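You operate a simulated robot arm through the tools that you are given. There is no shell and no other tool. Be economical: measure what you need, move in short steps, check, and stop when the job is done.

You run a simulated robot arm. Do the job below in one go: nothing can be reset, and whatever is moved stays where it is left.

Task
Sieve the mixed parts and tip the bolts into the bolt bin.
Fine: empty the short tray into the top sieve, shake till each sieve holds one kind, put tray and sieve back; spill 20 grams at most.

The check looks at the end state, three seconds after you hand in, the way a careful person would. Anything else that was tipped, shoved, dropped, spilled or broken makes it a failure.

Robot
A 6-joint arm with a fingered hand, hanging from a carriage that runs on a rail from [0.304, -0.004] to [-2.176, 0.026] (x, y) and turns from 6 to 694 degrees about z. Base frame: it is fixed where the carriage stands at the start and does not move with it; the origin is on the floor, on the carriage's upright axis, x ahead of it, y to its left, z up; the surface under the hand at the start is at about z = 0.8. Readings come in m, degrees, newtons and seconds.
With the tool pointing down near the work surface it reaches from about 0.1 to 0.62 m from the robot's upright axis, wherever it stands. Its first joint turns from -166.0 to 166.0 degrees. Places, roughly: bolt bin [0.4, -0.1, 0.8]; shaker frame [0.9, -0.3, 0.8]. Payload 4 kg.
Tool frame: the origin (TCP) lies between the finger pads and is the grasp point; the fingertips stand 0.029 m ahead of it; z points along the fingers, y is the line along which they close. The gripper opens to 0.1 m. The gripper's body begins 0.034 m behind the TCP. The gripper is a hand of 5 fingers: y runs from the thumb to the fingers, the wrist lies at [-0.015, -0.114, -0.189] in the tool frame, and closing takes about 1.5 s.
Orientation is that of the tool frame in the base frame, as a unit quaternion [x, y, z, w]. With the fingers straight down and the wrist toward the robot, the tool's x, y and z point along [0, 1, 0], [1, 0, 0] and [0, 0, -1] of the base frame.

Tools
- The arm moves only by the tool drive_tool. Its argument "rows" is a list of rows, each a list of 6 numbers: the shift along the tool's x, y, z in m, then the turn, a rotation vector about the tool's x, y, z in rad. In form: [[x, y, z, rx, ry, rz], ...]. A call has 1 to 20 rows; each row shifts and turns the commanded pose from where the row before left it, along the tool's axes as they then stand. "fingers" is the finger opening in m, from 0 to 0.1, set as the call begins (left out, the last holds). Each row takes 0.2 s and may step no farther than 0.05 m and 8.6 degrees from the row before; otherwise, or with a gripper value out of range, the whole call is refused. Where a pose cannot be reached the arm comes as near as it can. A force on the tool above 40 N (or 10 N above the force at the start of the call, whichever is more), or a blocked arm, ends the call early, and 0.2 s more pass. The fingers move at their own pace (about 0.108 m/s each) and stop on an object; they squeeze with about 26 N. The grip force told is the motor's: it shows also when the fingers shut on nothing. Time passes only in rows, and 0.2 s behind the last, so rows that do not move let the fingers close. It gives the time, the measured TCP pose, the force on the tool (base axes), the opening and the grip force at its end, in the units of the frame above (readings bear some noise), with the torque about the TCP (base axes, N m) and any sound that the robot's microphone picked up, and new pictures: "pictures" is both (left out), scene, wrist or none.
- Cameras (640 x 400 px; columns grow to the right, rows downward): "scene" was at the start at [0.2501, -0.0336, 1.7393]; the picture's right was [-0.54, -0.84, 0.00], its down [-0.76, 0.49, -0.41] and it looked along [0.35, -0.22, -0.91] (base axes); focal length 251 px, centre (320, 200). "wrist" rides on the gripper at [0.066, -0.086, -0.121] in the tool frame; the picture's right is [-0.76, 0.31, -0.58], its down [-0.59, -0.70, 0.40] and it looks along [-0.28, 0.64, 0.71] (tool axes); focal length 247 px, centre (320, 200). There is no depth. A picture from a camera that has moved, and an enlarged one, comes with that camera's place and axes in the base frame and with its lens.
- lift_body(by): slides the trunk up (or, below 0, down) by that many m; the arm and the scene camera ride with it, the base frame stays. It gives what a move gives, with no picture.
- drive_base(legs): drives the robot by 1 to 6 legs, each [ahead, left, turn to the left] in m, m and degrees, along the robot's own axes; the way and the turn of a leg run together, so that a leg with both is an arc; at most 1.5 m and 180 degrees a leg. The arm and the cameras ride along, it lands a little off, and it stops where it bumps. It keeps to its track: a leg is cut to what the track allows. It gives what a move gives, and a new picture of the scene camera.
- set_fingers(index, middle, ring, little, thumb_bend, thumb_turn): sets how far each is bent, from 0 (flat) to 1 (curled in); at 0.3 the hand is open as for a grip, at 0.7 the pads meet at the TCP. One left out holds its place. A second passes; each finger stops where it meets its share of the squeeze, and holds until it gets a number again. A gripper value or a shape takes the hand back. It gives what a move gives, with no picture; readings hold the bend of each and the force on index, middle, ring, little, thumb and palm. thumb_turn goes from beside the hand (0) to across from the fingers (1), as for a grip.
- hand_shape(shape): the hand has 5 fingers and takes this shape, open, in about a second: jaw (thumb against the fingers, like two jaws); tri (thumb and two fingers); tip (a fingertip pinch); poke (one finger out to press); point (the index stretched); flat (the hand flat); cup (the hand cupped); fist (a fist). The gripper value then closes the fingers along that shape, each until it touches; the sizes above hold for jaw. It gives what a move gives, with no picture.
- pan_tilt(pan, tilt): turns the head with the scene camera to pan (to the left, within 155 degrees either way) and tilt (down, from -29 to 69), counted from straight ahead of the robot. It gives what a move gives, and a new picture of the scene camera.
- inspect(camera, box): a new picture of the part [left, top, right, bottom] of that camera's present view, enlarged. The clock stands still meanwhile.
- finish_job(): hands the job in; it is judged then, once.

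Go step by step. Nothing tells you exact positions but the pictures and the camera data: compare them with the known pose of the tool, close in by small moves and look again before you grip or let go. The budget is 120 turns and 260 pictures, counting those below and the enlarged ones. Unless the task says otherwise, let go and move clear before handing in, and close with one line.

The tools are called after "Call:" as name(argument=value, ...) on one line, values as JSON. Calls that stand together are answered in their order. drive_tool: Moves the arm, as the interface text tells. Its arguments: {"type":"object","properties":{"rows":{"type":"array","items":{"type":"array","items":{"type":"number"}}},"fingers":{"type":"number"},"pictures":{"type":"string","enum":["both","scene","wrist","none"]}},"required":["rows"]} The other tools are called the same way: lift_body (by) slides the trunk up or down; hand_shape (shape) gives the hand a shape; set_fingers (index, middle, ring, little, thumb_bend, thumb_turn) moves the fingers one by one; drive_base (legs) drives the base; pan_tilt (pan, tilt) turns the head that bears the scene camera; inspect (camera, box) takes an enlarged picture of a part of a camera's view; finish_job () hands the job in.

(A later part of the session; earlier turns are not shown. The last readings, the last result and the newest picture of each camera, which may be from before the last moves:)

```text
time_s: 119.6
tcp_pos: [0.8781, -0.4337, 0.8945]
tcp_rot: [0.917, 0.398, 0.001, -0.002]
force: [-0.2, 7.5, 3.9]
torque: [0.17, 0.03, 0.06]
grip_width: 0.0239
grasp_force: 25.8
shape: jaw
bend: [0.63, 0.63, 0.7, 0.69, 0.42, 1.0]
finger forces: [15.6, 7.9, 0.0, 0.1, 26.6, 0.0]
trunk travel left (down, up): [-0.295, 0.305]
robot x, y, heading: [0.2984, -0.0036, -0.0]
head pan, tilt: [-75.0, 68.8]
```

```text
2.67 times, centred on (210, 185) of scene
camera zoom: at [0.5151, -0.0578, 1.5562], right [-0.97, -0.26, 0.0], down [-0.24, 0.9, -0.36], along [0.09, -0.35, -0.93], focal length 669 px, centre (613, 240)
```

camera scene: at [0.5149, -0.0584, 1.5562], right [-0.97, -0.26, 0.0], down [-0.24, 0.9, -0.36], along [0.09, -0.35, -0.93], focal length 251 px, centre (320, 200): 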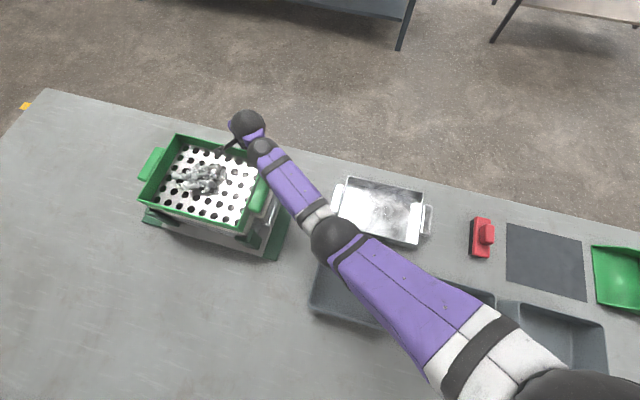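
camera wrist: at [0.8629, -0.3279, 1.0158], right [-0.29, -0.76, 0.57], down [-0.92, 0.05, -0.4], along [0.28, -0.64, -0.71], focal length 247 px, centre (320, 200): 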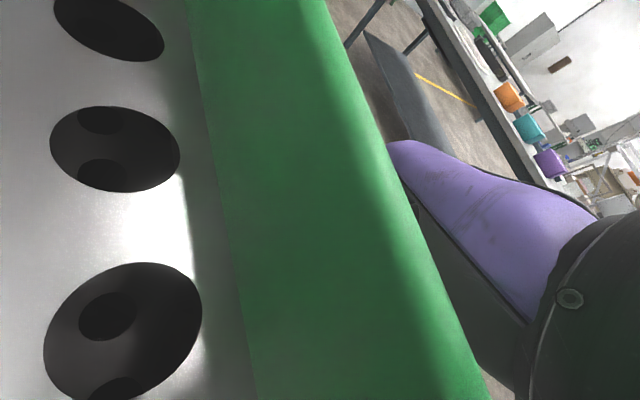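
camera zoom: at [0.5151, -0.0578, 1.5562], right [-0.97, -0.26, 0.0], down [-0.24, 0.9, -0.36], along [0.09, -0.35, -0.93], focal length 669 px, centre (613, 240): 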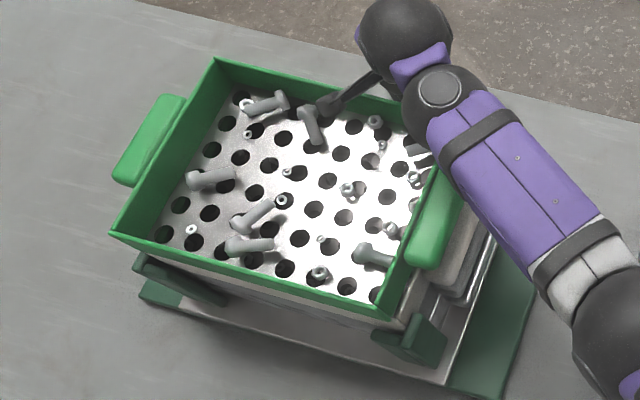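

Call:
drive_tool(rows=[[-0.0205, -0.0219, 0, 0, 0, 0], [0.0205, 0.0219, 0, 0, 0, 0], [-0.0205, -0.0219, 0, 0, 0, 0], [0.0205, 0.0219, 0, 0, 0, 0], [-0.0205, -0.0219, 0, 0, 0, 0], [0.0205, 0.0219, 0, 0, 0, 0], [-0.0205, -0.0219, 0, 0, 0, 0], [0.0205, 0.0219, 0, 0, 0, 0], [-0.0205, -0.0219, 0, 0, 0, 0], [0.0205, 0.0219, 0, 0, 0, 0], [-0.0205, -0.0219, 0, 0, 0, 0], [0.0205, 0.0219, 0, 0, 0, 0], [-0.0205, -0.0219, 0, 0, 0, 0], [0.0205, 0.0219, 0, 0, 0, 0], [-0.0205, -0.0219, 0, 0, 0, 0], [0.0205, 0.0219, 0, 0, 0, 0], [-0.0205, -0.0219, 0, 0, 0, 0], [0.0205, 0.0219, 0, 0, 0, 0], [0, 0, 0, 0, 0, 0]], pictures="none")

Call:
drive_tool(rows=[[-0.0205, -0.0219, 0, 0, 0, 0], [0.0205, 0.0219, 0, 0, 0, 0], [-0.0205, -0.0219, 0, 0, 0, 0], [0.0205, 0.0219, 0, 0, 0, 0], [-0.0205, -0.0219, 0, 0, 0, 0], [0.0205, 0.0219, 0, 0, 0, 0], [-0.0205, -0.0219, 0, 0, 0, 0], [0.0205, 0.0219, 0, 0, 0, 0], [-0.0205, -0.0219, 0, 0, 0, 0], [0.0205, 0.0219, 0, 0, 0, 0], [-0.0205, -0.0219, 0, 0, 0, 0], [0.0205, 0.0219, 0, 0, 0, 0], [-0.0205, -0.0219, 0, 0, 0, 0], [0.0205, 0.0219, 0, 0, 0, 0], [-0.0205, -0.0219, 0, 0, 0, 0], [0.0205, 0.0219, 0, 0, 0, 0], [-0.0205, -0.0219, 0, 0, 0, 0], [0.0205, 0.0219, 0, 0, 0, 0], [0, 0, 0, 0, 0, 0]], pictures="none")

Call:
inspect(camera="scene", box=[130, 110, 290, 260])

```text
time_s: 123.6
tcp_pos: [0.8771, -0.434, 0.8946]
tcp_rot: [0.917, 0.398, 0.001, -0.002]
force: [0.3, 5.1, -1.2]
torque: [0.07, 0.04, 0.06]
grip_width: 0.023
grasp_force: 25.7
shape: jaw
bend: [0.62, 0.62, 0.7, 0.69, 0.43, 1.0]
finger forces: [15.5, 8.7, 0.0, 0.0, 25.2, 0.1]
trunk travel left (down, up): [-0.295, 0.305]
robot x, y, heading: [0.3001, -0.0056, 0.1]
head pan, tilt: [-75.0, 68.8]
```

```text
time_s: 127.6
tcp_pos: [0.8783, -0.4321, 0.8949]
tcp_rot: [0.918, 0.398, 0.001, -0.001]
force: [0.2, 3.9, 0.0]
torque: [0.0, 0.0, 0.05]
grip_width: 0.0229
grasp_force: 25.8
shape: jaw
bend: [0.62, 0.62, 0.7, 0.69, 0.44, 1.0]
finger forces: [15.7, 9.4, 0.1, 0.0, 24.9, 0.1]
trunk travel left (down, up): [-0.295, 0.305]
robot x, y, heading: [0.2989, -0.0037, 0.1]
head pan, tilt: [-75.0, 68.8]
```

```text
2.67 times, centred on (210, 185) of scene
camera zoom: at [0.5149, -0.0582, 1.5562], right [-0.97, -0.26, 0.0], down [-0.24, 0.9, -0.36], along [0.09, -0.35, -0.93], focal length 669 px, centre (613, 240)
```

zoom: 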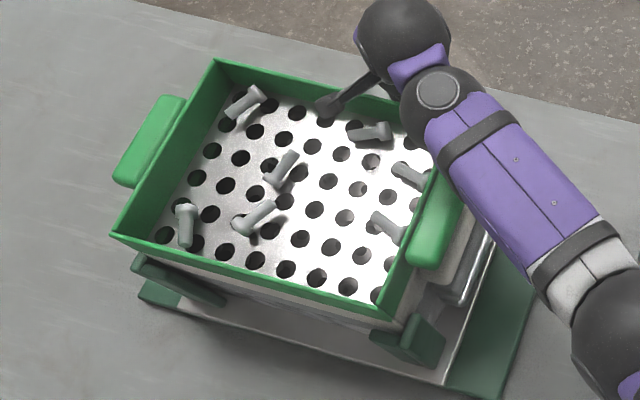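

Call:
drive_tool(rows=[[-0.0205, -0.0219, 0, 0, 0, 0], [0.0205, 0.0219, 0, 0, 0, 0], [-0.0205, -0.0219, 0, 0, 0, 0], [0.0205, 0.0219, 0, 0, 0, 0], [-0.0205, -0.0219, 0, 0, 0, 0], [0.0205, 0.0219, 0, 0, 0, 0], [-0.0205, -0.0219, 0, 0, 0, 0], [0.0205, 0.0219, 0, 0, 0, 0], [-0.0205, -0.0219, 0, 0, 0, 0], [0.0205, 0.0219, 0, 0, 0, 0], [-0.0205, -0.0219, 0, 0, 0, 0], [0.0205, 0.0219, 0, 0, 0, 0], [-0.0205, -0.0219, 0, 0, 0, 0], [0.0205, 0.0219, 0, 0, 0, 0], [-0.0205, -0.0219, 0, 0, 0, 0], [0.0205, 0.0219, 0, 0, 0, 0], [-0.0205, -0.0219, 0, 0, 0, 0], [0.0205, 0.0219, 0, 0, 0, 0], [0, 0, 0, 0, 0, 0]], pictures="none")

Call:
drive_tool(rows=[[-0.0205, -0.0219, 0, 0, 0, 0], [0.0205, 0.0219, 0, 0, 0, 0], [-0.0205, -0.0219, 0, 0, 0, 0], [0.0205, 0.0219, 0, 0, 0, 0], [-0.0205, -0.0219, 0, 0, 0, 0], [0.0205, 0.0219, 0, 0, 0, 0], [-0.0205, -0.0219, 0, 0, 0, 0], [0.0205, 0.0219, 0, 0, 0, 0], [-0.0205, -0.0219, 0, 0, 0, 0], [0.0205, 0.0219, 0, 0, 0, 0], [-0.0205, -0.0219, 0, 0, 0, 0], [0.0205, 0.0219, 0, 0, 0, 0], [-0.0205, -0.0219, 0, 0, 0, 0], [0.0205, 0.0219, 0, 0, 0, 0], [-0.0205, -0.0219, 0, 0, 0, 0], [0.0205, 0.0219, 0, 0, 0, 0], [-0.0205, -0.0219, 0, 0, 0, 0], [0.0205, 0.0219, 0, 0, 0, 0], [0, 0, 0, 0, 0, 0]], pictures="none")

Call:
drive_tool(rows=[[-0.0205, -0.0219, 0, 0, 0, 0], [0.0205, 0.0219, 0, 0, 0, 0], [-0.0205, -0.0219, 0, 0, 0, 0], [0.0205, 0.0219, 0, 0, 0, 0], [-0.0205, -0.0219, 0, 0, 0, 0], [0.0205, 0.0219, 0, 0, 0, 0], [-0.0205, -0.0219, 0, 0, 0, 0], [0.0205, 0.0219, 0, 0, 0, 0], [-0.0205, -0.0219, 0, 0, 0, 0], [0.0205, 0.0219, 0, 0, 0, 0], [-0.0205, -0.0219, 0, 0, 0, 0], [0.0205, 0.0219, 0, 0, 0, 0], [-0.0205, -0.0219, 0, 0, 0, 0], [0.0205, 0.0219, 0, 0, 0, 0], [-0.0205, -0.0219, 0, 0, 0, 0], [0.0205, 0.0219, 0, 0, 0, 0], [-0.0205, -0.0219, 0, 0, 0, 0], [0.0205, 0.0219, 0, 0, 0, 0], [0, 0, 0, 0, 0, 0]], pictures="none")

Call:
drive_tool(rows=[[-0.0205, -0.0219, 0, 0, 0, 0], [0.0205, 0.0219, 0, 0, 0, 0], [-0.0205, -0.0219, 0, 0, 0, 0], [0.0205, 0.0219, 0, 0, 0, 0], [-0.0205, -0.0219, 0, 0, 0, 0], [0.0205, 0.0219, 0, 0, 0, 0], [-0.0205, -0.0219, 0, 0, 0, 0], [0.0205, 0.0219, 0, 0, 0, 0], [-0.0205, -0.0219, 0, 0, 0, 0], [0.0205, 0.0219, 0, 0, 0, 0], [-0.0205, -0.0219, 0, 0, 0, 0], [0.0205, 0.0219, 0, 0, 0, 0], [-0.0205, -0.0219, 0, 0, 0, 0], [0.0205, 0.0219, 0, 0, 0, 0], [-0.0205, -0.0219, 0, 0, 0, 0], [0.0205, 0.0219, 0, 0, 0, 0], [-0.0205, -0.0219, 0, 0, 0, 0], [0.0225, 0.0241, 0, 0, 0, 0], [0, 0, 0, 0, 0, 0]], pictures="scene")

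Call:
inspect(camera="scene", box=[130, 110, 290, 260])

```text
time_s: 131.6
tcp_pos: [0.8778, -0.432, 0.8942]
tcp_rot: [0.918, 0.397, 0.001, -0.001]
force: [0.3, 5.8, 5.3]
torque: [0.14, 0.04, 0.09]
grip_width: 0.024
grasp_force: 26.0
shape: jaw
bend: [0.63, 0.62, 0.7, 0.69, 0.42, 1.0]
finger forces: [16.0, 9.3, 0.1, 0.0, 26.2, 0.1]
trunk travel left (down, up): [-0.295, 0.305]
robot x, y, heading: [0.303, -0.0044, -0.1]
head pan, tilt: [-75.0, 68.8]
```

```text
time_s: 135.6
tcp_pos: [0.8774, -0.4328, 0.8947]
tcp_rot: [0.917, 0.398, 0.001, -0.002]
force: [-0.6, 5.3, 6.2]
torque: [0.09, 0.02, 0.09]
grip_width: 0.0237
grasp_force: 26.1
shape: jaw
bend: [0.63, 0.62, 0.7, 0.69, 0.42, 1.0]
finger forces: [16.0, 9.2, 0.0, 0.0, 26.0, 0.0]
trunk travel left (down, up): [-0.295, 0.305]
robot x, y, heading: [0.2996, -0.0051, -0.0]
head pan, tilt: [-75.0, 68.8]
```

```text
time_s: 139.6
tcp_pos: [0.8772, -0.4312, 0.8958]
tcp_rot: [0.918, 0.398, 0.001, -0.001]
force: [-0.2, 2.5, -1.3]
torque: [0.07, 0.03, 0.03]
grip_width: 0.0226
grasp_force: 26.1
shape: jaw
bend: [0.62, 0.62, 0.7, 0.69, 0.44, 1.0]
finger forces: [15.8, 9.6, 0.0, 0.0, 24.8, 0.0]
trunk travel left (down, up): [-0.295, 0.305]
robot x, y, heading: [0.2968, -0.0033, -0.2]
head pan, tilt: [-75.0, 68.8]
```

```text
time_s: 143.6
tcp_pos: [0.8802, -0.4344, 0.8935]
tcp_rot: [0.917, 0.398, 0.001, -0.001]
force: [-0.2, 6.8, 12.1]
torque: [0.12, 0.06, 0.07]
grip_width: 0.0245
grasp_force: 25.6
shape: jaw
bend: [0.63, 0.62, 0.7, 0.69, 0.41, 1.0]
finger forces: [16.2, 9.6, 0.1, 0.0, 27.0, 0.0]
trunk travel left (down, up): [-0.295, 0.305]
robot x, y, heading: [0.3005, -0.0021, 0.1]
head pan, tilt: [-75.0, 68.8]
camera scene: at [0.5154, -0.0582, 1.5564], right [-0.97, -0.26, 0.0], down [-0.24, 0.9, -0.36], along [0.1, -0.35, -0.93], focal length 251 px, centre (320, 200)
```

scene: 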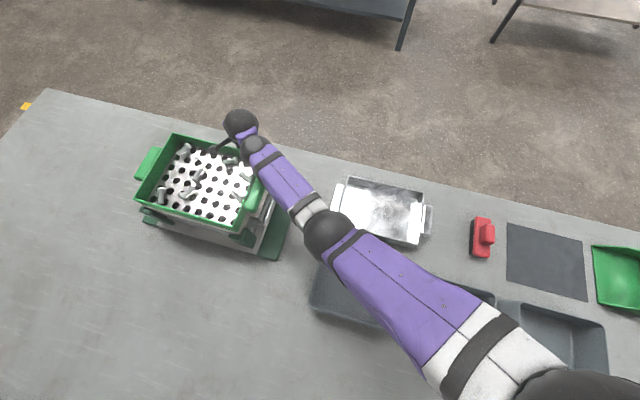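

```text
2.67 times, centred on (210, 185) of scene
camera zoom: at [0.5154, -0.0582, 1.5564], right [-0.97, -0.26, 0.0], down [-0.24, 0.9, -0.36], along [0.1, -0.35, -0.93], focal length 669 px, centre (613, 240)
```

zoom: 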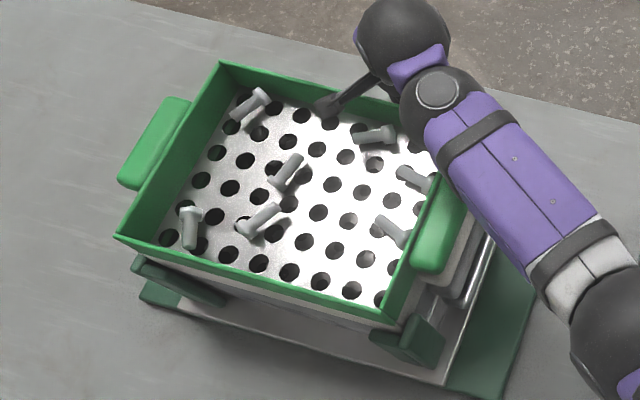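

Call:
drive_tool(rows=[[-0.0205, -0.0219, 0, 0, 0, 0], [0, 0, 0, 0, 0, 0]], pictures="none")

Call:
inspect(camera="scene", box=[130, 110, 290, 260])

```text
time_s: 144.2
tcp_pos: [0.852, -0.4319, 0.8934]
tcp_rot: [0.918, 0.398, 0.002, -0.001]
force: [2.0, 3.6, 10.1]
torque: [0.1, -0.04, 0.07]
grip_width: 0.0246
grasp_force: 26.0
shape: jaw
bend: [0.63, 0.62, 0.7, 0.69, 0.41, 1.0]
finger forces: [17.4, 9.9, 0.1, 0.1, 25.3, 0.0]
trunk travel left (down, up): [-0.295, 0.305]
robot x, y, heading: [0.3018, -0.002, -0.1]
head pan, tilt: [-75.0, 68.8]
```

```text
2.67 times, centred on (210, 185) of scene
camera zoom: at [0.5156, -0.0585, 1.5563], right [-0.97, -0.26, 0.0], down [-0.24, 0.9, -0.36], along [0.1, -0.35, -0.93], focal length 669 px, centre (613, 240)
```

zoom: 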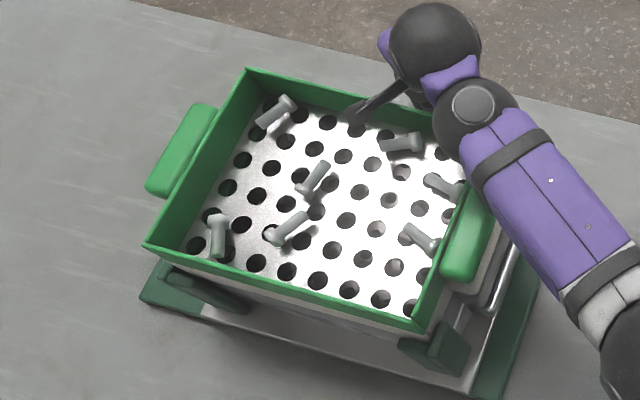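

Call:
drive_tool(rows=[[0.0191, 0.0204, 0, 0, 0, 0], [-0.0273, -0.0292, 0, 0, 0, 0], [0.0273, 0.0292, 0, 0, 0, 0], [-0.0273, -0.0292, 0, 0, 0, 0], [0.0273, 0.0292, 0, 0, 0, 0], [-0.0273, -0.0292, 0, 0, 0, 0], [0.0273, 0.0292, 0, 0, 0, 0], [-0.0273, -0.0292, 0, 0, 0, 0], [0.0273, 0.0292, 0, 0, 0, 0], [-0.0273, -0.0292, 0, 0, 0, 0], [0.0273, 0.0292, 0, 0, 0, 0], [-0.0273, -0.0292, 0, 0, 0, 0], [0.0273, 0.0292, 0, 0, 0, 0], [-0.0273, -0.0292, 0, 0, 0, 0], [0.0273, 0.0292, 0, 0, 0, 0], [-0.0273, -0.0292, 0, 0, 0, 0], [0.0273, 0.0292, 0, 0, 0, 0], [-0.0273, -0.0292, 0, 0, 0, 0], [0.0273, 0.0292, 0, 0, 0, 0], [0, 0, 0, 0, 0, 0]], pictures="none")

Call:
inspect(camera="scene", box=[130, 110, 290, 260])

```text
time_s: 148.4
tcp_pos: [0.8788, -0.4332, 0.8942]
tcp_rot: [0.917, 0.398, 0.001, -0.002]
force: [0.6, 4.3, -1.1]
torque: [0.07, 0.04, 0.07]
grip_width: 0.0227
grasp_force: 25.7
shape: jaw
bend: [0.62, 0.62, 0.7, 0.69, 0.43, 1.0]
finger forces: [15.7, 9.5, 0.1, 0.0, 25.1, 0.0]
trunk travel left (down, up): [-0.295, 0.305]
robot x, y, heading: [0.2979, -0.0011, 0.2]
head pan, tilt: [-75.0, 68.8]
```

```text
2.67 times, centred on (210, 185) of scene
camera zoom: at [0.5148, -0.058, 1.5562], right [-0.97, -0.26, 0.0], down [-0.24, 0.9, -0.36], along [0.09, -0.35, -0.93], focal length 669 px, centre (613, 240)
```

zoom: 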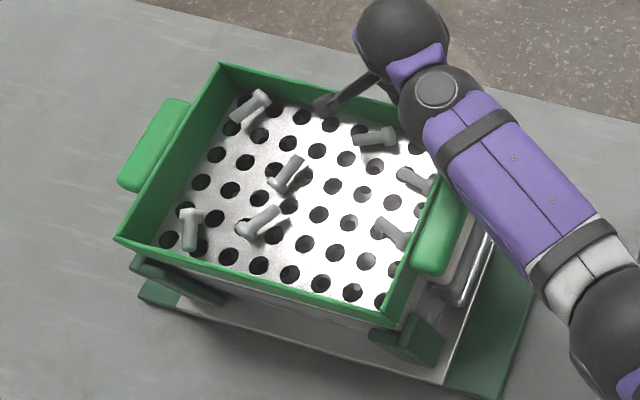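

Call:
drive_tool(rows=[[0.0014, 0.0015, 0, 0, 0, 0], [0, 0, 0, 0, 0, 0], [0, 0, 0, 0, 0, 0], [0, 0, 0, 0, 0, 0], [0, 0, 0, 0, 0, 0], [0, 0, -0.02, 0, 0, 0], [0, 0, -0.04, 0, 0, 0], [0, 0, -0.04, 0, 0, 0], [0, 0, -0.04, 0, 0, 0], [0, 0, -0.04, 0, 0, 0], [0, 0, 0, 0, 0, 0]], fingers=0.06, pictures="none")

Call:
drive_tool(rows=[[0, 0, 0, 0, 0, 0.137], [0, 0, 0, 0, 0, 0.137], [0, 0, 0, 0, 0, 0.137], [0, 0, 0, 0, 0, 0.137], [0, 0, 0, 0, 0, 0.137], [0, 0, 0, 0, 0, 0.137], [0, 0, 0, 0.13, 0, 0], [0, 0, 0, 0.13, 0, 0], [0, 0, 0, 0, 0, 0]], pictures="both")

Call:
inspect(camera="scene", box=[130, 110, 290, 260])

```text
time_s: 150.8
tcp_pos: [0.8808, -0.4344, 1.0759]
tcp_rot: [0.917, 0.398, 0.001, -0.002]
force: [0.5, -0.6, 0.3]
torque: [0.0, -0.02, 0.02]
grip_width: 0.0599
grasp_force: 0.1
shape: jaw
bend: [0.4, 0.39, 0.73, 0.45, 0.3, 1.0]
finger forces: [0.0, 0.1, 0.0, 0.0, 0.0, 0.1]
trunk travel left (down, up): [-0.295, 0.305]
robot x, y, heading: [0.3013, -0.0086, -0.1]
head pan, tilt: [-75.0, 68.8]
```

```text
time_s: 152.8
tcp_pos: [0.8753, -0.4316, 1.0744]
tcp_rot: [0.991, -0.001, 0.002, -0.131]
force: [0.3, 0.0, -0.4]
torque: [0.02, 0.0, 0.01]
grip_width: 0.06
grasp_force: 0.1
shape: jaw
bend: [0.4, 0.39, 0.73, 0.45, 0.3, 1.0]
finger forces: [0.1, 0.0, 0.1, 0.0, 0.1, 0.0]
out of reach, approached as far as the arm can: row 8
trunk travel left (down, up): [-0.295, 0.305]
robot x, y, heading: [0.3001, -0.0036, 0.0]
head pan, tilt: [-75.0, 68.8]
camera scene: at [0.5149, -0.0586, 1.5562], right [-0.97, -0.26, 0.0], down [-0.24, 0.9, -0.36], along [0.09, -0.35, -0.93], focal length 251 px, centre (320, 200)
camera wrist: at [0.9397, -0.3803, 1.2133], right [-0.76, -0.44, 0.47], down [-0.59, 0.78, -0.2], along [-0.28, -0.43, -0.86], focal length 247 px, centre (320, 200)
```

scene: 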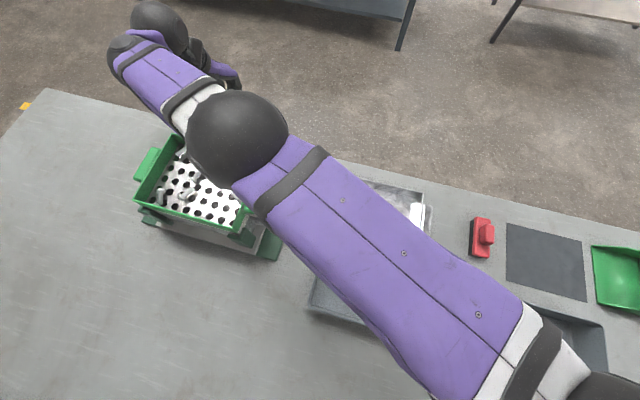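
wrist: 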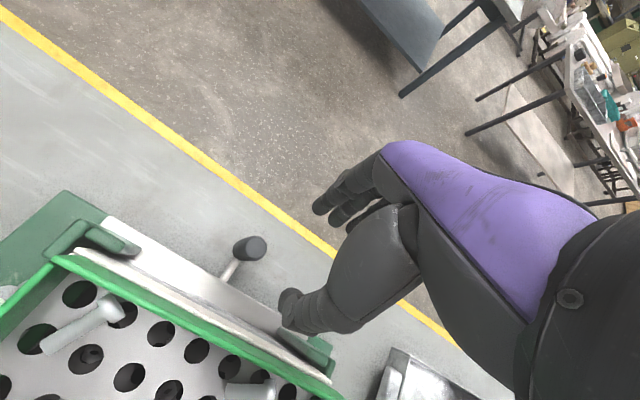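

```text
2.67 times, centred on (210, 185) of scene
camera zoom: at [0.5149, -0.0586, 1.5562], right [-0.97, -0.26, 0.0], down [-0.24, 0.9, -0.36], along [0.09, -0.35, -0.93], focal length 669 px, centre (613, 240)
```

zoom: 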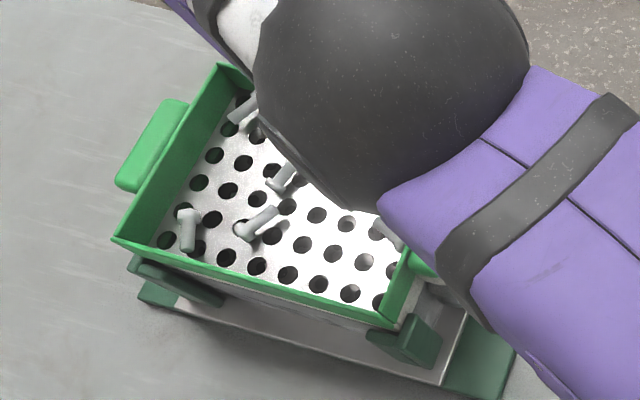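

Call:
drive_tool(rows=[[0.005, -0.0394, 0.0106, 0, 0, 0], [0.005, -0.0394, 0.0106, 0, 0, 0], [0, 0.0073, 0.027, 0, 0, 0], [0, 0.0073, 0.027, 0, 0, 0], [0, 0, 0, 0, 0, 0]], pictures="wrist")

Call:
inspect(camera="wrist", box=[60, 160, 420, 400])

```text
time_s: 154.0
tcp_pos: [0.8858, -0.3505, 1.0184]
tcp_rot: [0.991, -0.002, 0.0, -0.131]
force: [-0.3, -0.3, 0.4]
torque: [-0.02, 0.02, 0.03]
grip_width: 0.0596
grasp_force: 0.2
shape: jaw
bend: [0.39, 0.39, 0.73, 0.45, 0.3, 1.0]
finger forces: [0.1, 0.0, 0.0, 0.0, 0.1, 0.0]
trunk travel left (down, up): [-0.295, 0.305]
robot x, y, heading: [0.3007, -0.0038, 0.4]
head pan, tilt: [-75.0, 68.8]
camera wrist: at [0.9509, -0.2997, 1.157], right [-0.76, -0.44, 0.48], down [-0.59, 0.78, -0.2], along [-0.28, -0.43, -0.86], focal length 247 px, centre (320, 200)
```

wrist: 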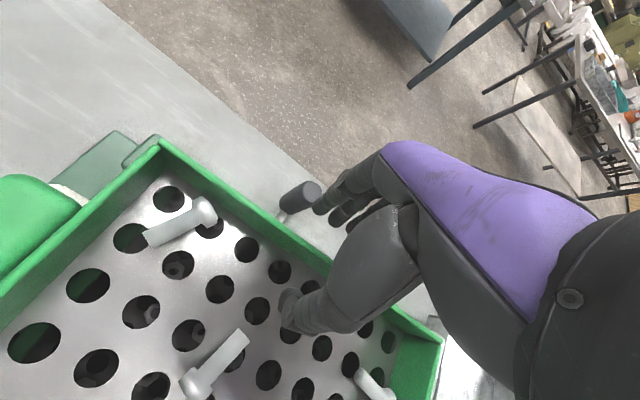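

```text
1.67 times, centred on (240, 280) of wrist
camera zoom: at [0.9509, -0.2997, 1.157], right [-0.76, -0.44, 0.48], down [-0.59, 0.78, -0.2], along [-0.28, -0.43, -0.86], focal length 412 px, centre (453, 67)
```

zoom: 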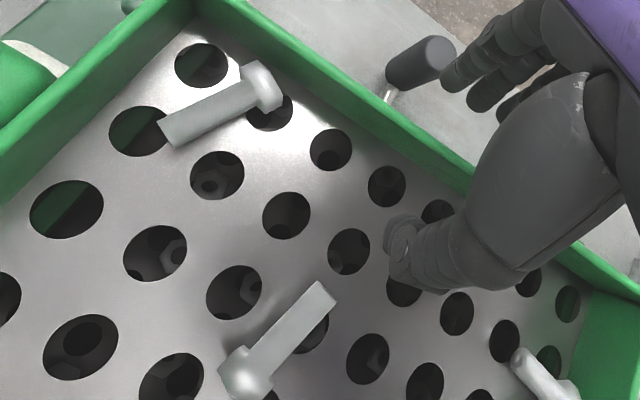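

Call:
drive_tool(rows=[[-0.01, -0.0048, 0.0013, 0, 0, 0], [0, 0.0031, 0.0116, 0, 0, 0], [0, 0.0031, 0.0116, 0, 0, 0], [0, 0, 0, 0, 0, 0]], pictures="none")

Call:
drive_tool(rows=[[0, 0, 0, 0, 0, 0], [0, 0, 0, 0, 0, 0], [0, 0, 0, 0, 0, 0], [0, 0, 0, 0, 0, 0], [0, 0, 0, 0, 0, 0], [0, 0, 0, 0, 0, 0], [0, 0, 0, 0, 0, 0]], fingers=0.0, pictures="wrist")

Call:
inspect(camera="wrist", box=[60, 160, 420, 400])

```text
time_s: 155.0
tcp_pos: [0.8745, -0.3451, 0.9939]
tcp_rot: [0.991, -0.003, 0.001, -0.131]
force: [0.0, 0.1, 0.4]
torque: [0.0, -0.03, 0.03]
grip_width: 0.0599
grasp_force: 0.0
shape: jaw
bend: [0.39, 0.39, 0.73, 0.45, 0.3, 1.0]
finger forces: [0.1, 0.1, 0.0, 0.0, 0.0, 0.2]
trunk travel left (down, up): [-0.295, 0.305]
robot x, y, heading: [0.2987, -0.0056, 0.2]
head pan, tilt: [-75.0, 68.8]
```

```text
time_s: 156.6
tcp_pos: [0.8751, -0.345, 0.9951]
tcp_rot: [0.991, -0.002, 0.001, -0.132]
force: [-0.4, -2.3, 1.3]
torque: [-0.17, 0.02, 0.12]
grip_width: 0.0013
grasp_force: 26.0
shape: jaw
bend: [0.67, 0.64, 0.71, 0.7, 0.7, 1.0]
finger forces: [12.5, 8.4, 3.7, 0.3, 21.9, 0.0]
trunk travel left (down, up): [-0.295, 0.305]
robot x, y, heading: [0.3064, -0.0014, 0.1]
head pan, tilt: [-75.0, 68.8]
camera wrist: at [0.9393, -0.2951, 1.1334], right [-0.76, -0.44, 0.48], down [-0.59, 0.78, -0.2], along [-0.28, -0.43, -0.86], focal length 247 px, centre (320, 200)
```

wrist: 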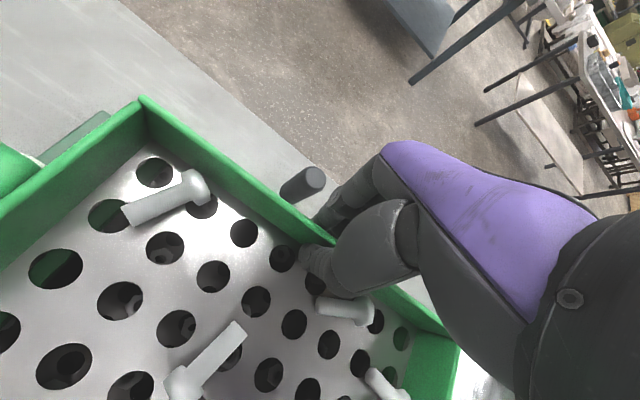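

```text
1.67 times, centred on (240, 280) of wrist
camera zoom: at [0.9393, -0.2951, 1.1334], right [-0.76, -0.44, 0.48], down [-0.59, 0.78, -0.2], along [-0.28, -0.43, -0.86], focal length 412 px, centre (453, 67)
```

zoom: 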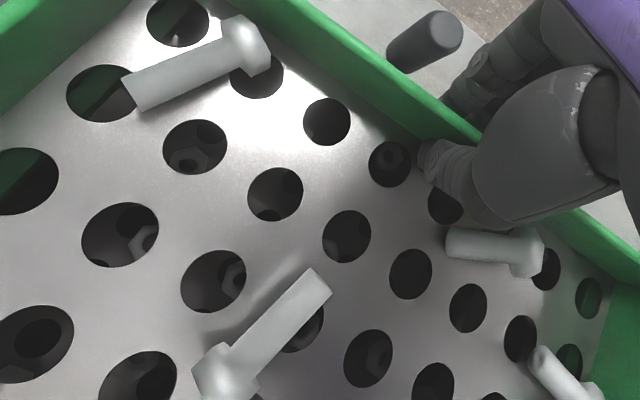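

Call:
drive_tool(rows=[[0, -0.0013, -0.0048, 0, 0, 0], [0, -0.0013, -0.0048, 0, 0, 0], [0, -0.0013, -0.0048, 0, 0, 0], [0, -0.0026, -0.0096, 0, 0, 0], [0, -0.0026, -0.0096, 0, 0, 0], [0, -0.0026, -0.0096, 0, 0, 0], [0, 0, 0, 0, 0, 0]], pictures="both")

Call:
inspect(camera="scene", box=[110, 80, 300, 270])

```text
time_s: 158.2
tcp_pos: [0.8791, -0.3464, 1.0372]
tcp_rot: [0.991, -0.003, 0.0, -0.132]
force: [0.7, -0.4, -4.8]
torque: [-0.46, 0.04, -0.02]
grip_width: 0.0015
grasp_force: 25.9
shape: jaw
bend: [0.66, 0.65, 0.71, 0.7, 0.7, 1.0]
finger forces: [19.0, 7.2, 2.1, 0.1, 29.0, 0.0]
out of reach, approached as far as the arm can: row 6
trunk travel left (down, up): [-0.295, 0.305]
robot x, y, heading: [0.3014, -0.0024, 0.1]
head pan, tilt: [-75.0, 68.8]
camera scene: at [0.5147, -0.0585, 1.5561], right [-0.97, -0.26, 0.0], down [-0.24, 0.9, -0.36], along [0.09, -0.35, -0.93], focal length 251 px, centre (320, 200)
camera wrist: at [0.9437, -0.2961, 1.1772], right [-0.76, -0.44, 0.48], down [-0.59, 0.79, -0.2], along [-0.29, -0.43, -0.86], focal length 247 px, centre (320, 200)
```

scene: 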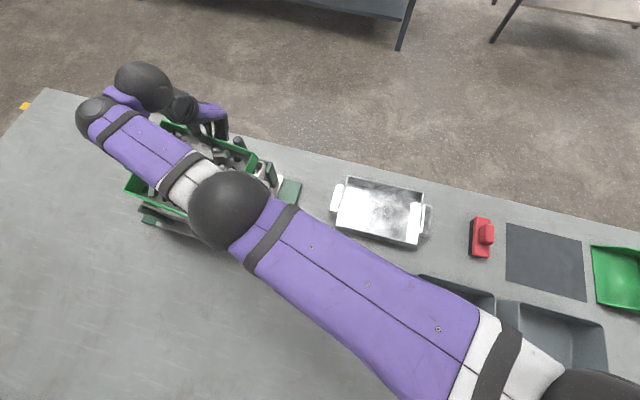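
wrist: 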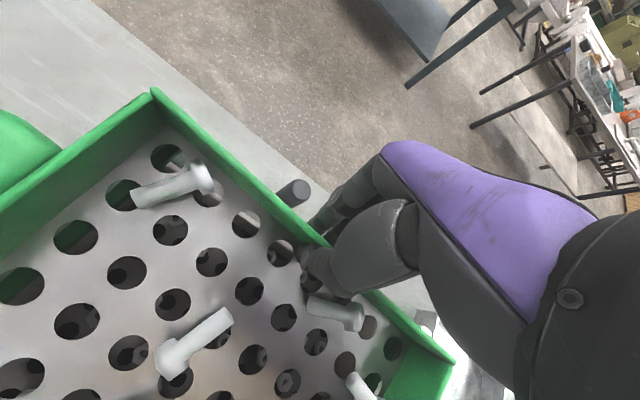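

```text
2.11 times, centred on (205, 175) of scene
camera zoom: at [0.5147, -0.0585, 1.5561], right [-0.97, -0.26, 0.0], down [-0.24, 0.9, -0.36], along [0.09, -0.35, -0.93], focal length 528 px, centre (562, 253)
```

zoom: 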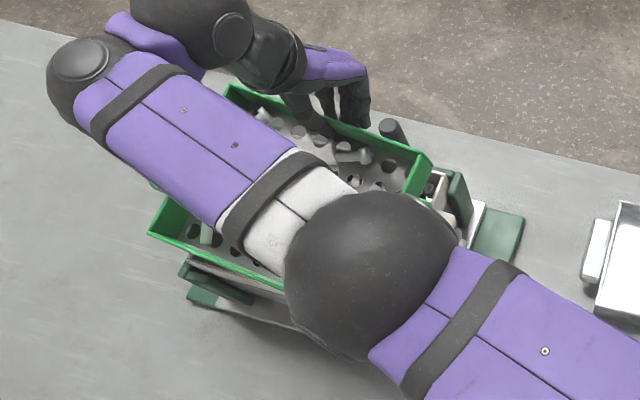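

Call:
lift_body(by=0.18)

Call:
drive_base(legs=[[-0.3, 0, 0]])

Call:
pan_tilt(pan=-45, tilt=60)

Call:
drive_tool(rows=[[0, 0, 0, 0, 0, 0]], pictures="wrist")

```text
time_s: 160.2
tcp_pos: [0.8794, -0.3462, 1.218]
tcp_rot: [0.991, -0.001, 0.0, -0.131]
force: [-0.3, 1.0, -5.6]
torque: [-0.52, 0.02, -0.02]
grip_width: 0.0016
grasp_force: 25.9
shape: jaw
bend: [0.66, 0.65, 0.71, 0.7, 0.7, 1.0]
finger forces: [19.1, 6.9, 2.1, 0.1, 28.9, 0.0]
trunk travel left (down, up): [-0.475, 0.125]
robot x, y, heading: [0.2999, -0.0027, -0.0]
head pan, tilt: [-75.0, 68.8]
```

```text
time_s: 162.2
tcp_pos: [0.5779, -0.344, 1.2175]
tcp_rot: [0.991, -0.003, 0.0, -0.132]
force: [0.0, 0.0, -4.9]
torque: [-0.5, 0.08, 0.06]
grip_width: 0.0016
grasp_force: 25.7
shape: jaw
bend: [0.66, 0.65, 0.71, 0.7, 0.7, 1.0]
finger forces: [18.5, 6.8, 2.6, 0.0, 28.8, 0.0]
trunk travel left (down, up): [-0.475, 0.125]
robot x, y, heading: [0.0012, -0.0011, -0.2]
head pan, tilt: [-75.0, 68.8]
camera scene: at [0.2152, -0.0553, 1.7361], right [-0.97, -0.26, 0.0], down [-0.24, 0.9, -0.36], along [0.09, -0.35, -0.93], focal length 251 px, centre (320, 200)
```

scene: 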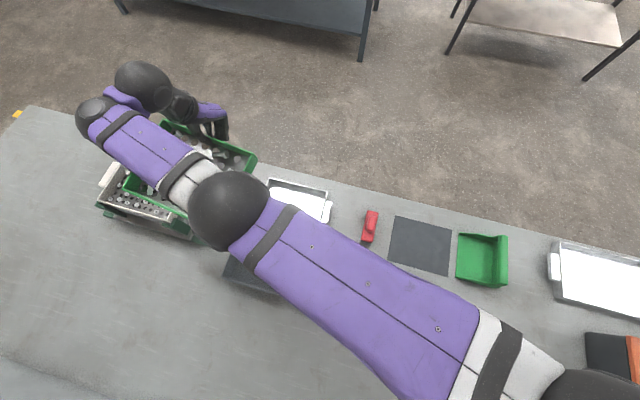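

```text
time_s: 163.2
tcp_pos: [0.5783, -0.3443, 1.2165]
tcp_rot: [0.991, -0.003, 0.0, -0.132]
force: [0.2, -0.8, -4.7]
torque: [-0.47, 0.05, -0.01]
grip_width: 0.0015
grasp_force: 25.9
shape: jaw
bend: [0.66, 0.65, 0.71, 0.7, 0.7, 1.0]
finger forces: [19.0, 6.6, 2.3, 0.0, 28.7, 0.0]
trunk travel left (down, up): [-0.475, 0.125]
robot x, y, heading: [0.0008, -0.0025, -0.2]
head pan, tilt: [-45.0, 60.0]
camera scene: at [0.2478, -0.0485, 1.7454], right [-0.71, -0.71, 0.0], down [-0.61, 0.61, -0.5], along [0.35, -0.35, -0.87], focal length 251 px, centre (320, 200)
```

scene: 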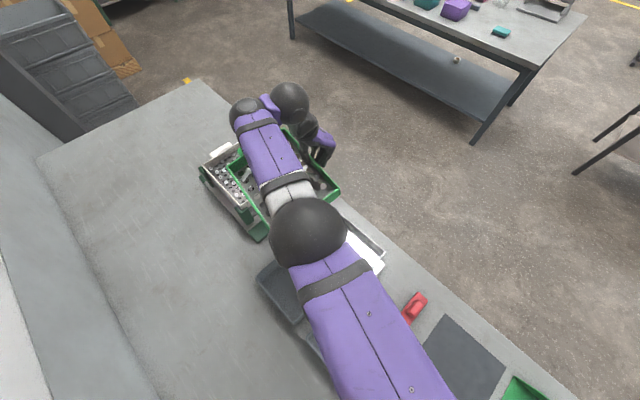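

```text
time_s: 163.6
tcp_pos: [0.5772, -0.3448, 1.2178]
tcp_rot: [0.991, -0.002, 0.0, -0.131]
force: [0.2, 0.0, -4.2]
torque: [-0.47, 0.06, 0.03]
grip_width: 0.0017
grasp_force: 25.6
shape: jaw
bend: [0.66, 0.65, 0.71, 0.7, 0.7, 1.0]
finger forces: [19.1, 6.5, 2.3, 0.0, 28.6, 0.0]
trunk travel left (down, up): [-0.475, 0.125]
robot x, y, heading: [0.0029, -0.0008, -0.1]
head pan, tilt: [-45.0, 60.0]
camera wrist: at [0.6437, -0.2938, 1.3571], right [-0.76, -0.44, 0.48], down [-0.58, 0.79, -0.2], along [-0.29, -0.43, -0.86], focal length 247 px, centre (320, 200)
```

wrist: 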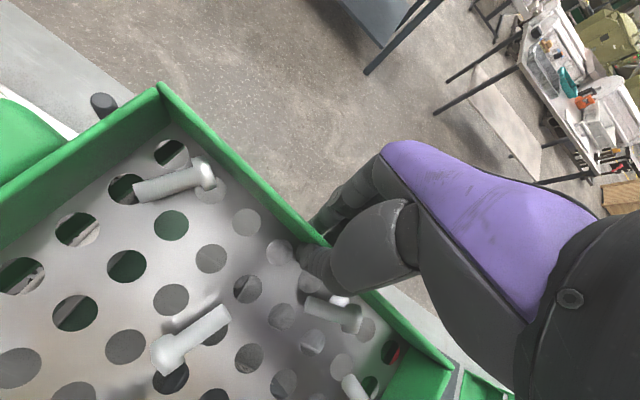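

Call:
inspect(camera="scene", box=[190, 120, 350, 260])

```text
2.86 times, centred on (270, 190) of scene
camera zoom: at [0.2478, -0.0485, 1.7454], right [-0.71, -0.71, 0.0], down [-0.61, 0.61, -0.5], along [0.35, -0.35, -0.87], focal length 717 px, centre (463, 229)
```

zoom: 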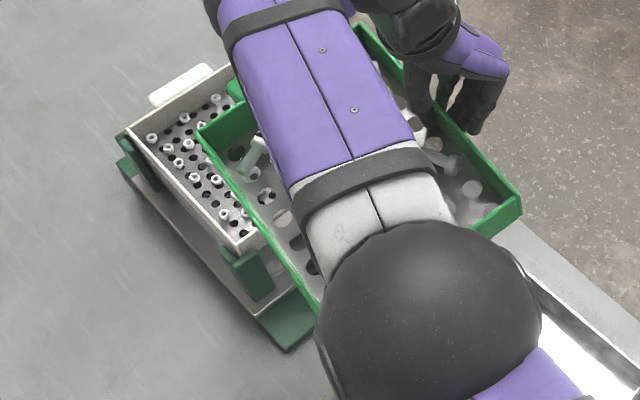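

Call:
drive_base(legs=[[-0.1, 0, 0]])

Call:
drive_tool(rows=[[0.0213, -0.0162, 0.0244, 0, 0, 0], [0.0213, -0.0162, 0.0244, 0, 0, 0], [0.0213, -0.0162, 0.0244, 0, 0, 0], [0, 0, 0, 0, 0, 0]], pictures="both")

Call:
inspect(camera="scene", box=[180, 100, 420, 340])

```text
time_s: 164.7
tcp_pos: [0.477, -0.3441, 1.2188]
tcp_rot: [0.991, -0.004, 0.0, -0.131]
force: [-0.8, 0.0, -5.9]
torque: [-0.45, 0.05, 0.04]
grip_width: 0.0018
grasp_force: 25.8
shape: jaw
bend: [0.66, 0.66, 0.7, 0.7, 0.7, 1.0]
finger forces: [18.2, 6.5, 3.0, 0.1, 28.4, 0.0]
trunk travel left (down, up): [-0.475, 0.125]
robot x, y, heading: [-0.1003, 0.0006, -0.1]
head pan, tilt: [-45.0, 60.0]
camera scene: at [0.1475, -0.0478, 1.7454], right [-0.71, -0.7, 0.0], down [-0.61, 0.61, -0.5], along [0.35, -0.35, -0.87], focal length 251 px, centre (320, 200)
```

scene: 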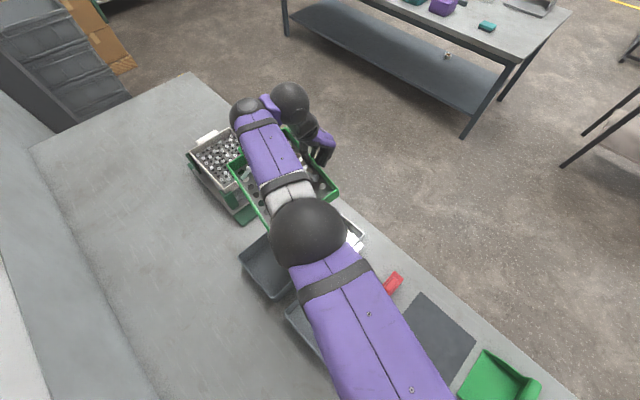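

```text
time_s: 165.7
tcp_pos: [0.5352, -0.276, 1.1602]
tcp_rot: [0.991, -0.002, 0.002, -0.132]
force: [0.7, 1.5, -4.5]
torque: [-0.44, 0.07, -0.02]
grip_width: 0.0017
grasp_force: 25.9
shape: jaw
bend: [0.66, 0.66, 0.7, 0.7, 0.7, 1.0]
finger forces: [19.7, 5.6, 1.9, 0.1, 27.9, 0.1]
out of reach, approached as far as the arm can: row 3
trunk travel left (down, up): [-0.475, 0.125]
robot x, y, heading: [-0.0982, 0.0054, -0.1]
head pan, tilt: [-45.0, 60.0]
camera scene: at [0.1475, -0.0477, 1.7454], right [-0.71, -0.7, 0.0], down [-0.61, 0.61, -0.5], along [0.35, -0.35, -0.87], focal length 251 px, centre (320, 200)
camera wrist: at [0.5995, -0.2257, 1.3005], right [-0.76, -0.44, 0.47], down [-0.58, 0.79, -0.2], along [-0.28, -0.43, -0.86], focal length 247 px, centre (320, 200)
```

scene: 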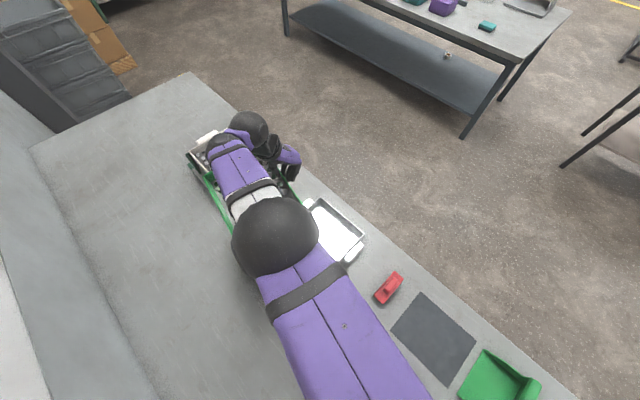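
wrist: 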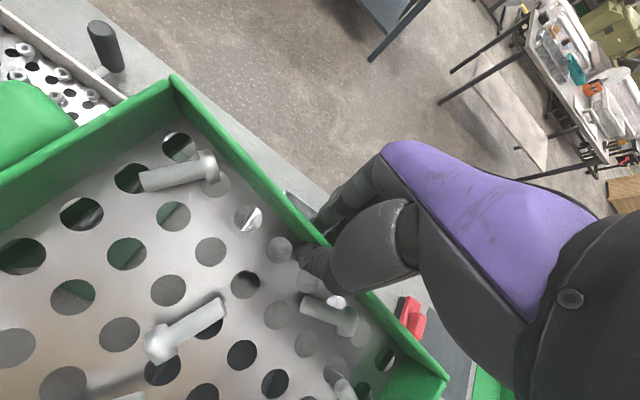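

```text
1.67 times, centred on (300, 220) of scene
camera zoom: at [0.1475, -0.0477, 1.7454], right [-0.71, -0.7, 0.0], down [-0.61, 0.61, -0.5], along [0.35, -0.35, -0.87], focal length 418 px, centre (353, 167)
```

zoom: 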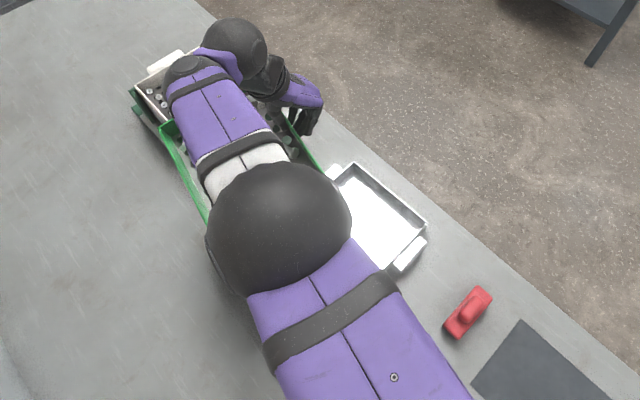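

Call:
drive_tool(rows=[[-0.0019, -0.0035, -0.0005, -0.0696, 0.0386, -0.0104], [-0.0019, -0.0035, -0.0005, -0.0696, 0.0386, -0.0104], [-0.0019, -0.0035, -0.0005, -0.0696, 0.0386, -0.0104], [-0.0019, -0.0035, -0.0005, -0.0696, 0.0386, -0.0104], [-0.0019, -0.0035, -0.0005, -0.0696, 0.0386, -0.0104], [-0.0019, -0.0035, -0.0005, -0.0696, 0.0386, -0.0104], [0, 0, 0, 0, 0, 0]], pictures="both")

Call:
inspect(camera="scene", box=[180, 100, 420, 340])

```text
time_s: 167.3
tcp_pos: [0.522, -0.258, 1.1646]
tcp_rot: [0.99, 0.011, 0.118, 0.078]
force: [-1.1, 0.0, -5.1]
torque: [-0.37, 0.13, 0.0]
grip_width: 0.0014
grasp_force: 25.9
shape: jaw
bend: [0.67, 0.66, 0.7, 0.7, 0.7, 1.0]
finger forces: [15.3, 7.3, 3.9, 0.0, 28.9, 0.1]
trunk travel left (down, up): [-0.475, 0.125]
robot x, y, heading: [-0.0974, 0.0018, -0.1]
head pan, tilt: [-45.0, 60.0]
camera scene: at [0.1475, -0.0478, 1.7454], right [-0.71, -0.7, 0.0], down [-0.61, 0.61, -0.5], along [0.35, -0.35, -0.87], focal length 251 px, centre (320, 200)
camera wrist: at [0.5572, -0.1511, 1.2817], right [-0.87, -0.25, 0.43], down [-0.48, 0.61, -0.63], along [-0.11, -0.75, -0.65], focal length 247 px, centre (320, 200)
```

scene: 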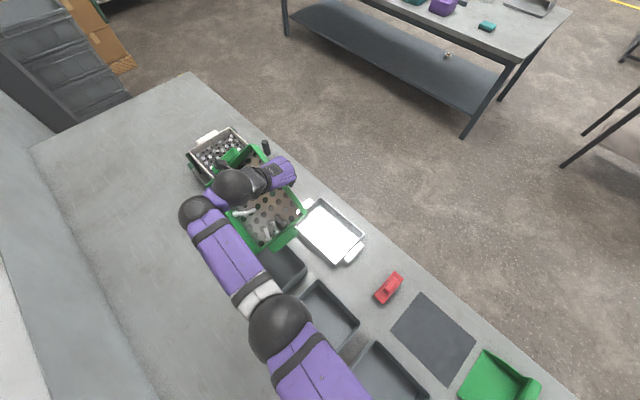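
wrist: 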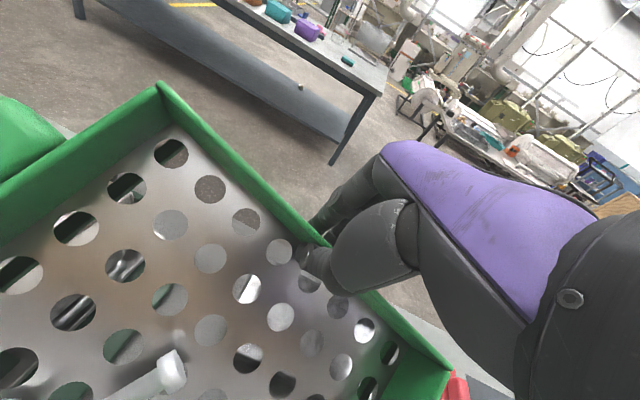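

```text
1.67 times, centred on (300, 220) of scene
camera zoom: at [0.1475, -0.0478, 1.7454], right [-0.71, -0.7, 0.0], down [-0.61, 0.61, -0.5], along [0.35, -0.35, -0.87], focal length 418 px, centre (353, 167)
```

zoom: 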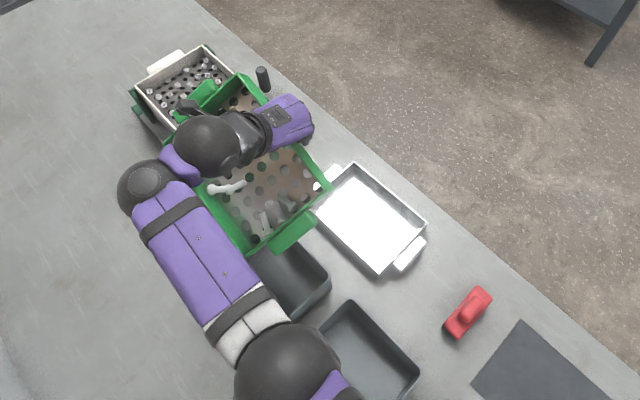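

Call:
drive_tool(rows=[[-0.0054, -0.0104, -0.0028, -0.0696, 0.0386, -0.0104], [-0.0052, -0.0102, -0.0037, -0.0696, 0.0386, -0.0104], [-0.0049, -0.01, -0.0047, -0.0696, 0.0386, -0.0104], [-0.0046, -0.0097, -0.0055, -0.0696, 0.0386, -0.0104], [-0.0043, -0.0094, -0.0063, -0.0696, 0.0386, -0.0104], [0, 0, 0, 0, 0, 0]], pictures="scene")

Call:
inspect(camera="scene", box=[180, 100, 420, 340])

```text
time_s: 168.7
tcp_pos: [0.4921, -0.2036, 1.163]
tcp_rot: [0.945, 0.025, 0.21, 0.249]
force: [-0.1, 0.1, -4.8]
torque: [-0.25, 0.13, -0.02]
grip_width: 0.0008
grasp_force: 25.7
shape: jaw
bend: [0.67, 0.66, 0.71, 0.7, 0.7, 1.0]
finger forces: [11.6, 8.2, 4.6, 0.1, 28.1, 0.0]
trunk travel left (down, up): [-0.475, 0.125]
robot x, y, heading: [-0.0944, 0.0004, -0.2]
head pan, tilt: [-45.0, 60.0]
camera scene: at [0.1475, -0.0478, 1.7454], right [-0.71, -0.7, 0.0], down [-0.61, 0.61, -0.5], along [0.35, -0.35, -0.87], focal length 251 px, centre (320, 200)
```

scene: 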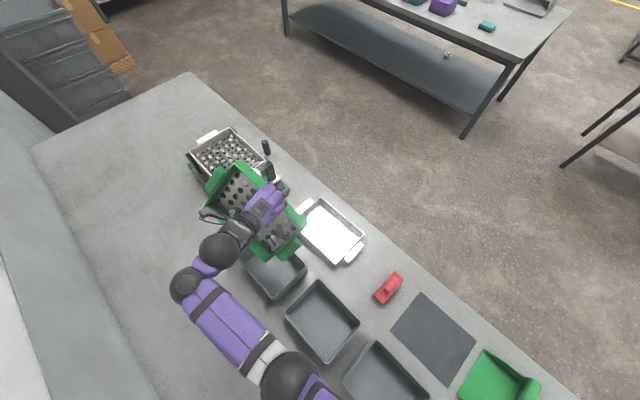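

```text
1.67 times, centred on (300, 220) of scene
camera zoom: at [0.1475, -0.0478, 1.7454], right [-0.71, -0.7, 0.0], down [-0.61, 0.61, -0.5], along [0.35, -0.35, -0.87], focal length 418 px, centre (353, 167)
```

zoom: 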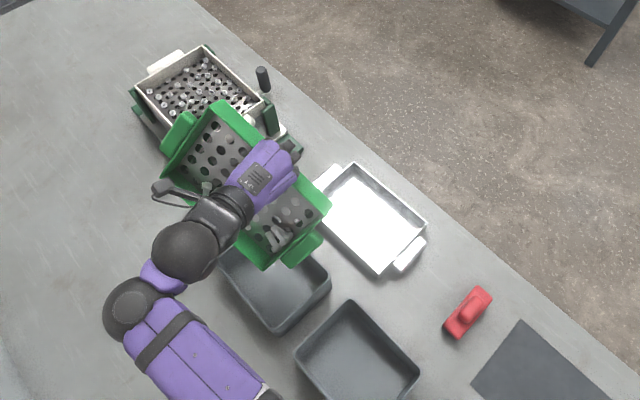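

Call:
drive_tool(rows=[[-0.0038, -0.0086, -0.0074, -0.0696, 0.0386, -0.0104], [-0.0035, -0.0083, -0.0079, -0.0696, 0.0386, -0.0104], [-0.0031, -0.0078, -0.0086, -0.0696, 0.0386, -0.0104], [-0.0027, -0.0073, -0.0092, -0.0696, 0.0386, -0.0104], [-0.0022, -0.0066, -0.0098, -0.0696, 0.0386, -0.0104], [0, 0, 0, 0, 0, 0]], pictures="scene")

Call:
inspect(camera="scene", box=[180, 100, 420, 340])

```text
time_s: 170.1
tcp_pos: [0.4682, -0.1713, 1.1641]
tcp_rot: [0.862, 0.04, 0.296, 0.41]
force: [-0.1, 0.7, -2.8]
torque: [-0.09, 0.16, 0.0]
grip_width: 0.0008
grasp_force: 25.5
shape: jaw
bend: [0.68, 0.65, 0.71, 0.7, 0.7, 1.0]
finger forces: [11.0, 7.7, 3.8, 0.0, 25.0, 0.0]
out of reach, approached as far as the arm can: row 4, 5
trunk travel left (down, up): [-0.475, 0.125]
robot x, y, heading: [-0.0962, 0.0019, -0.1]
head pan, tilt: [-45.0, 60.0]
camera scene: at [0.1475, -0.0478, 1.7455], right [-0.71, -0.7, 0.0], down [-0.61, 0.61, -0.5], along [0.35, -0.35, -0.87], focal length 251 px, centre (320, 200)
```

scene: 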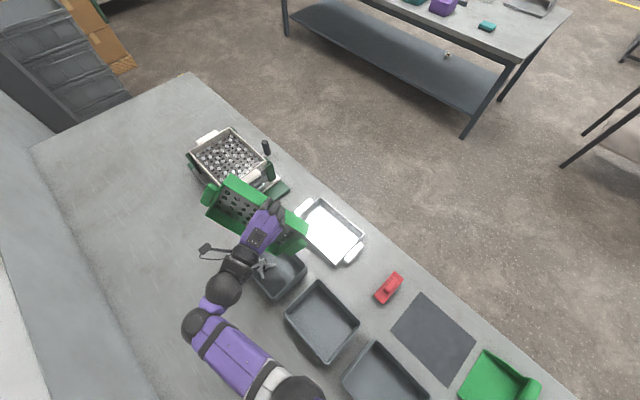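

```text
1.67 times, centred on (300, 220) of scene
camera zoom: at [0.1475, -0.0478, 1.7455], right [-0.71, -0.7, 0.0], down [-0.61, 0.61, -0.5], along [0.35, -0.35, -0.87], focal length 418 px, centre (353, 167)
```

zoom: 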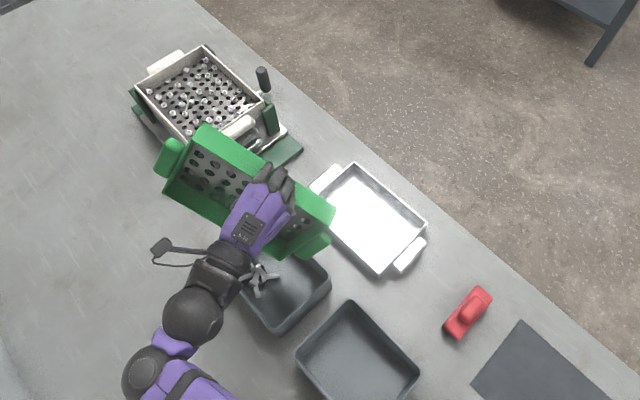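

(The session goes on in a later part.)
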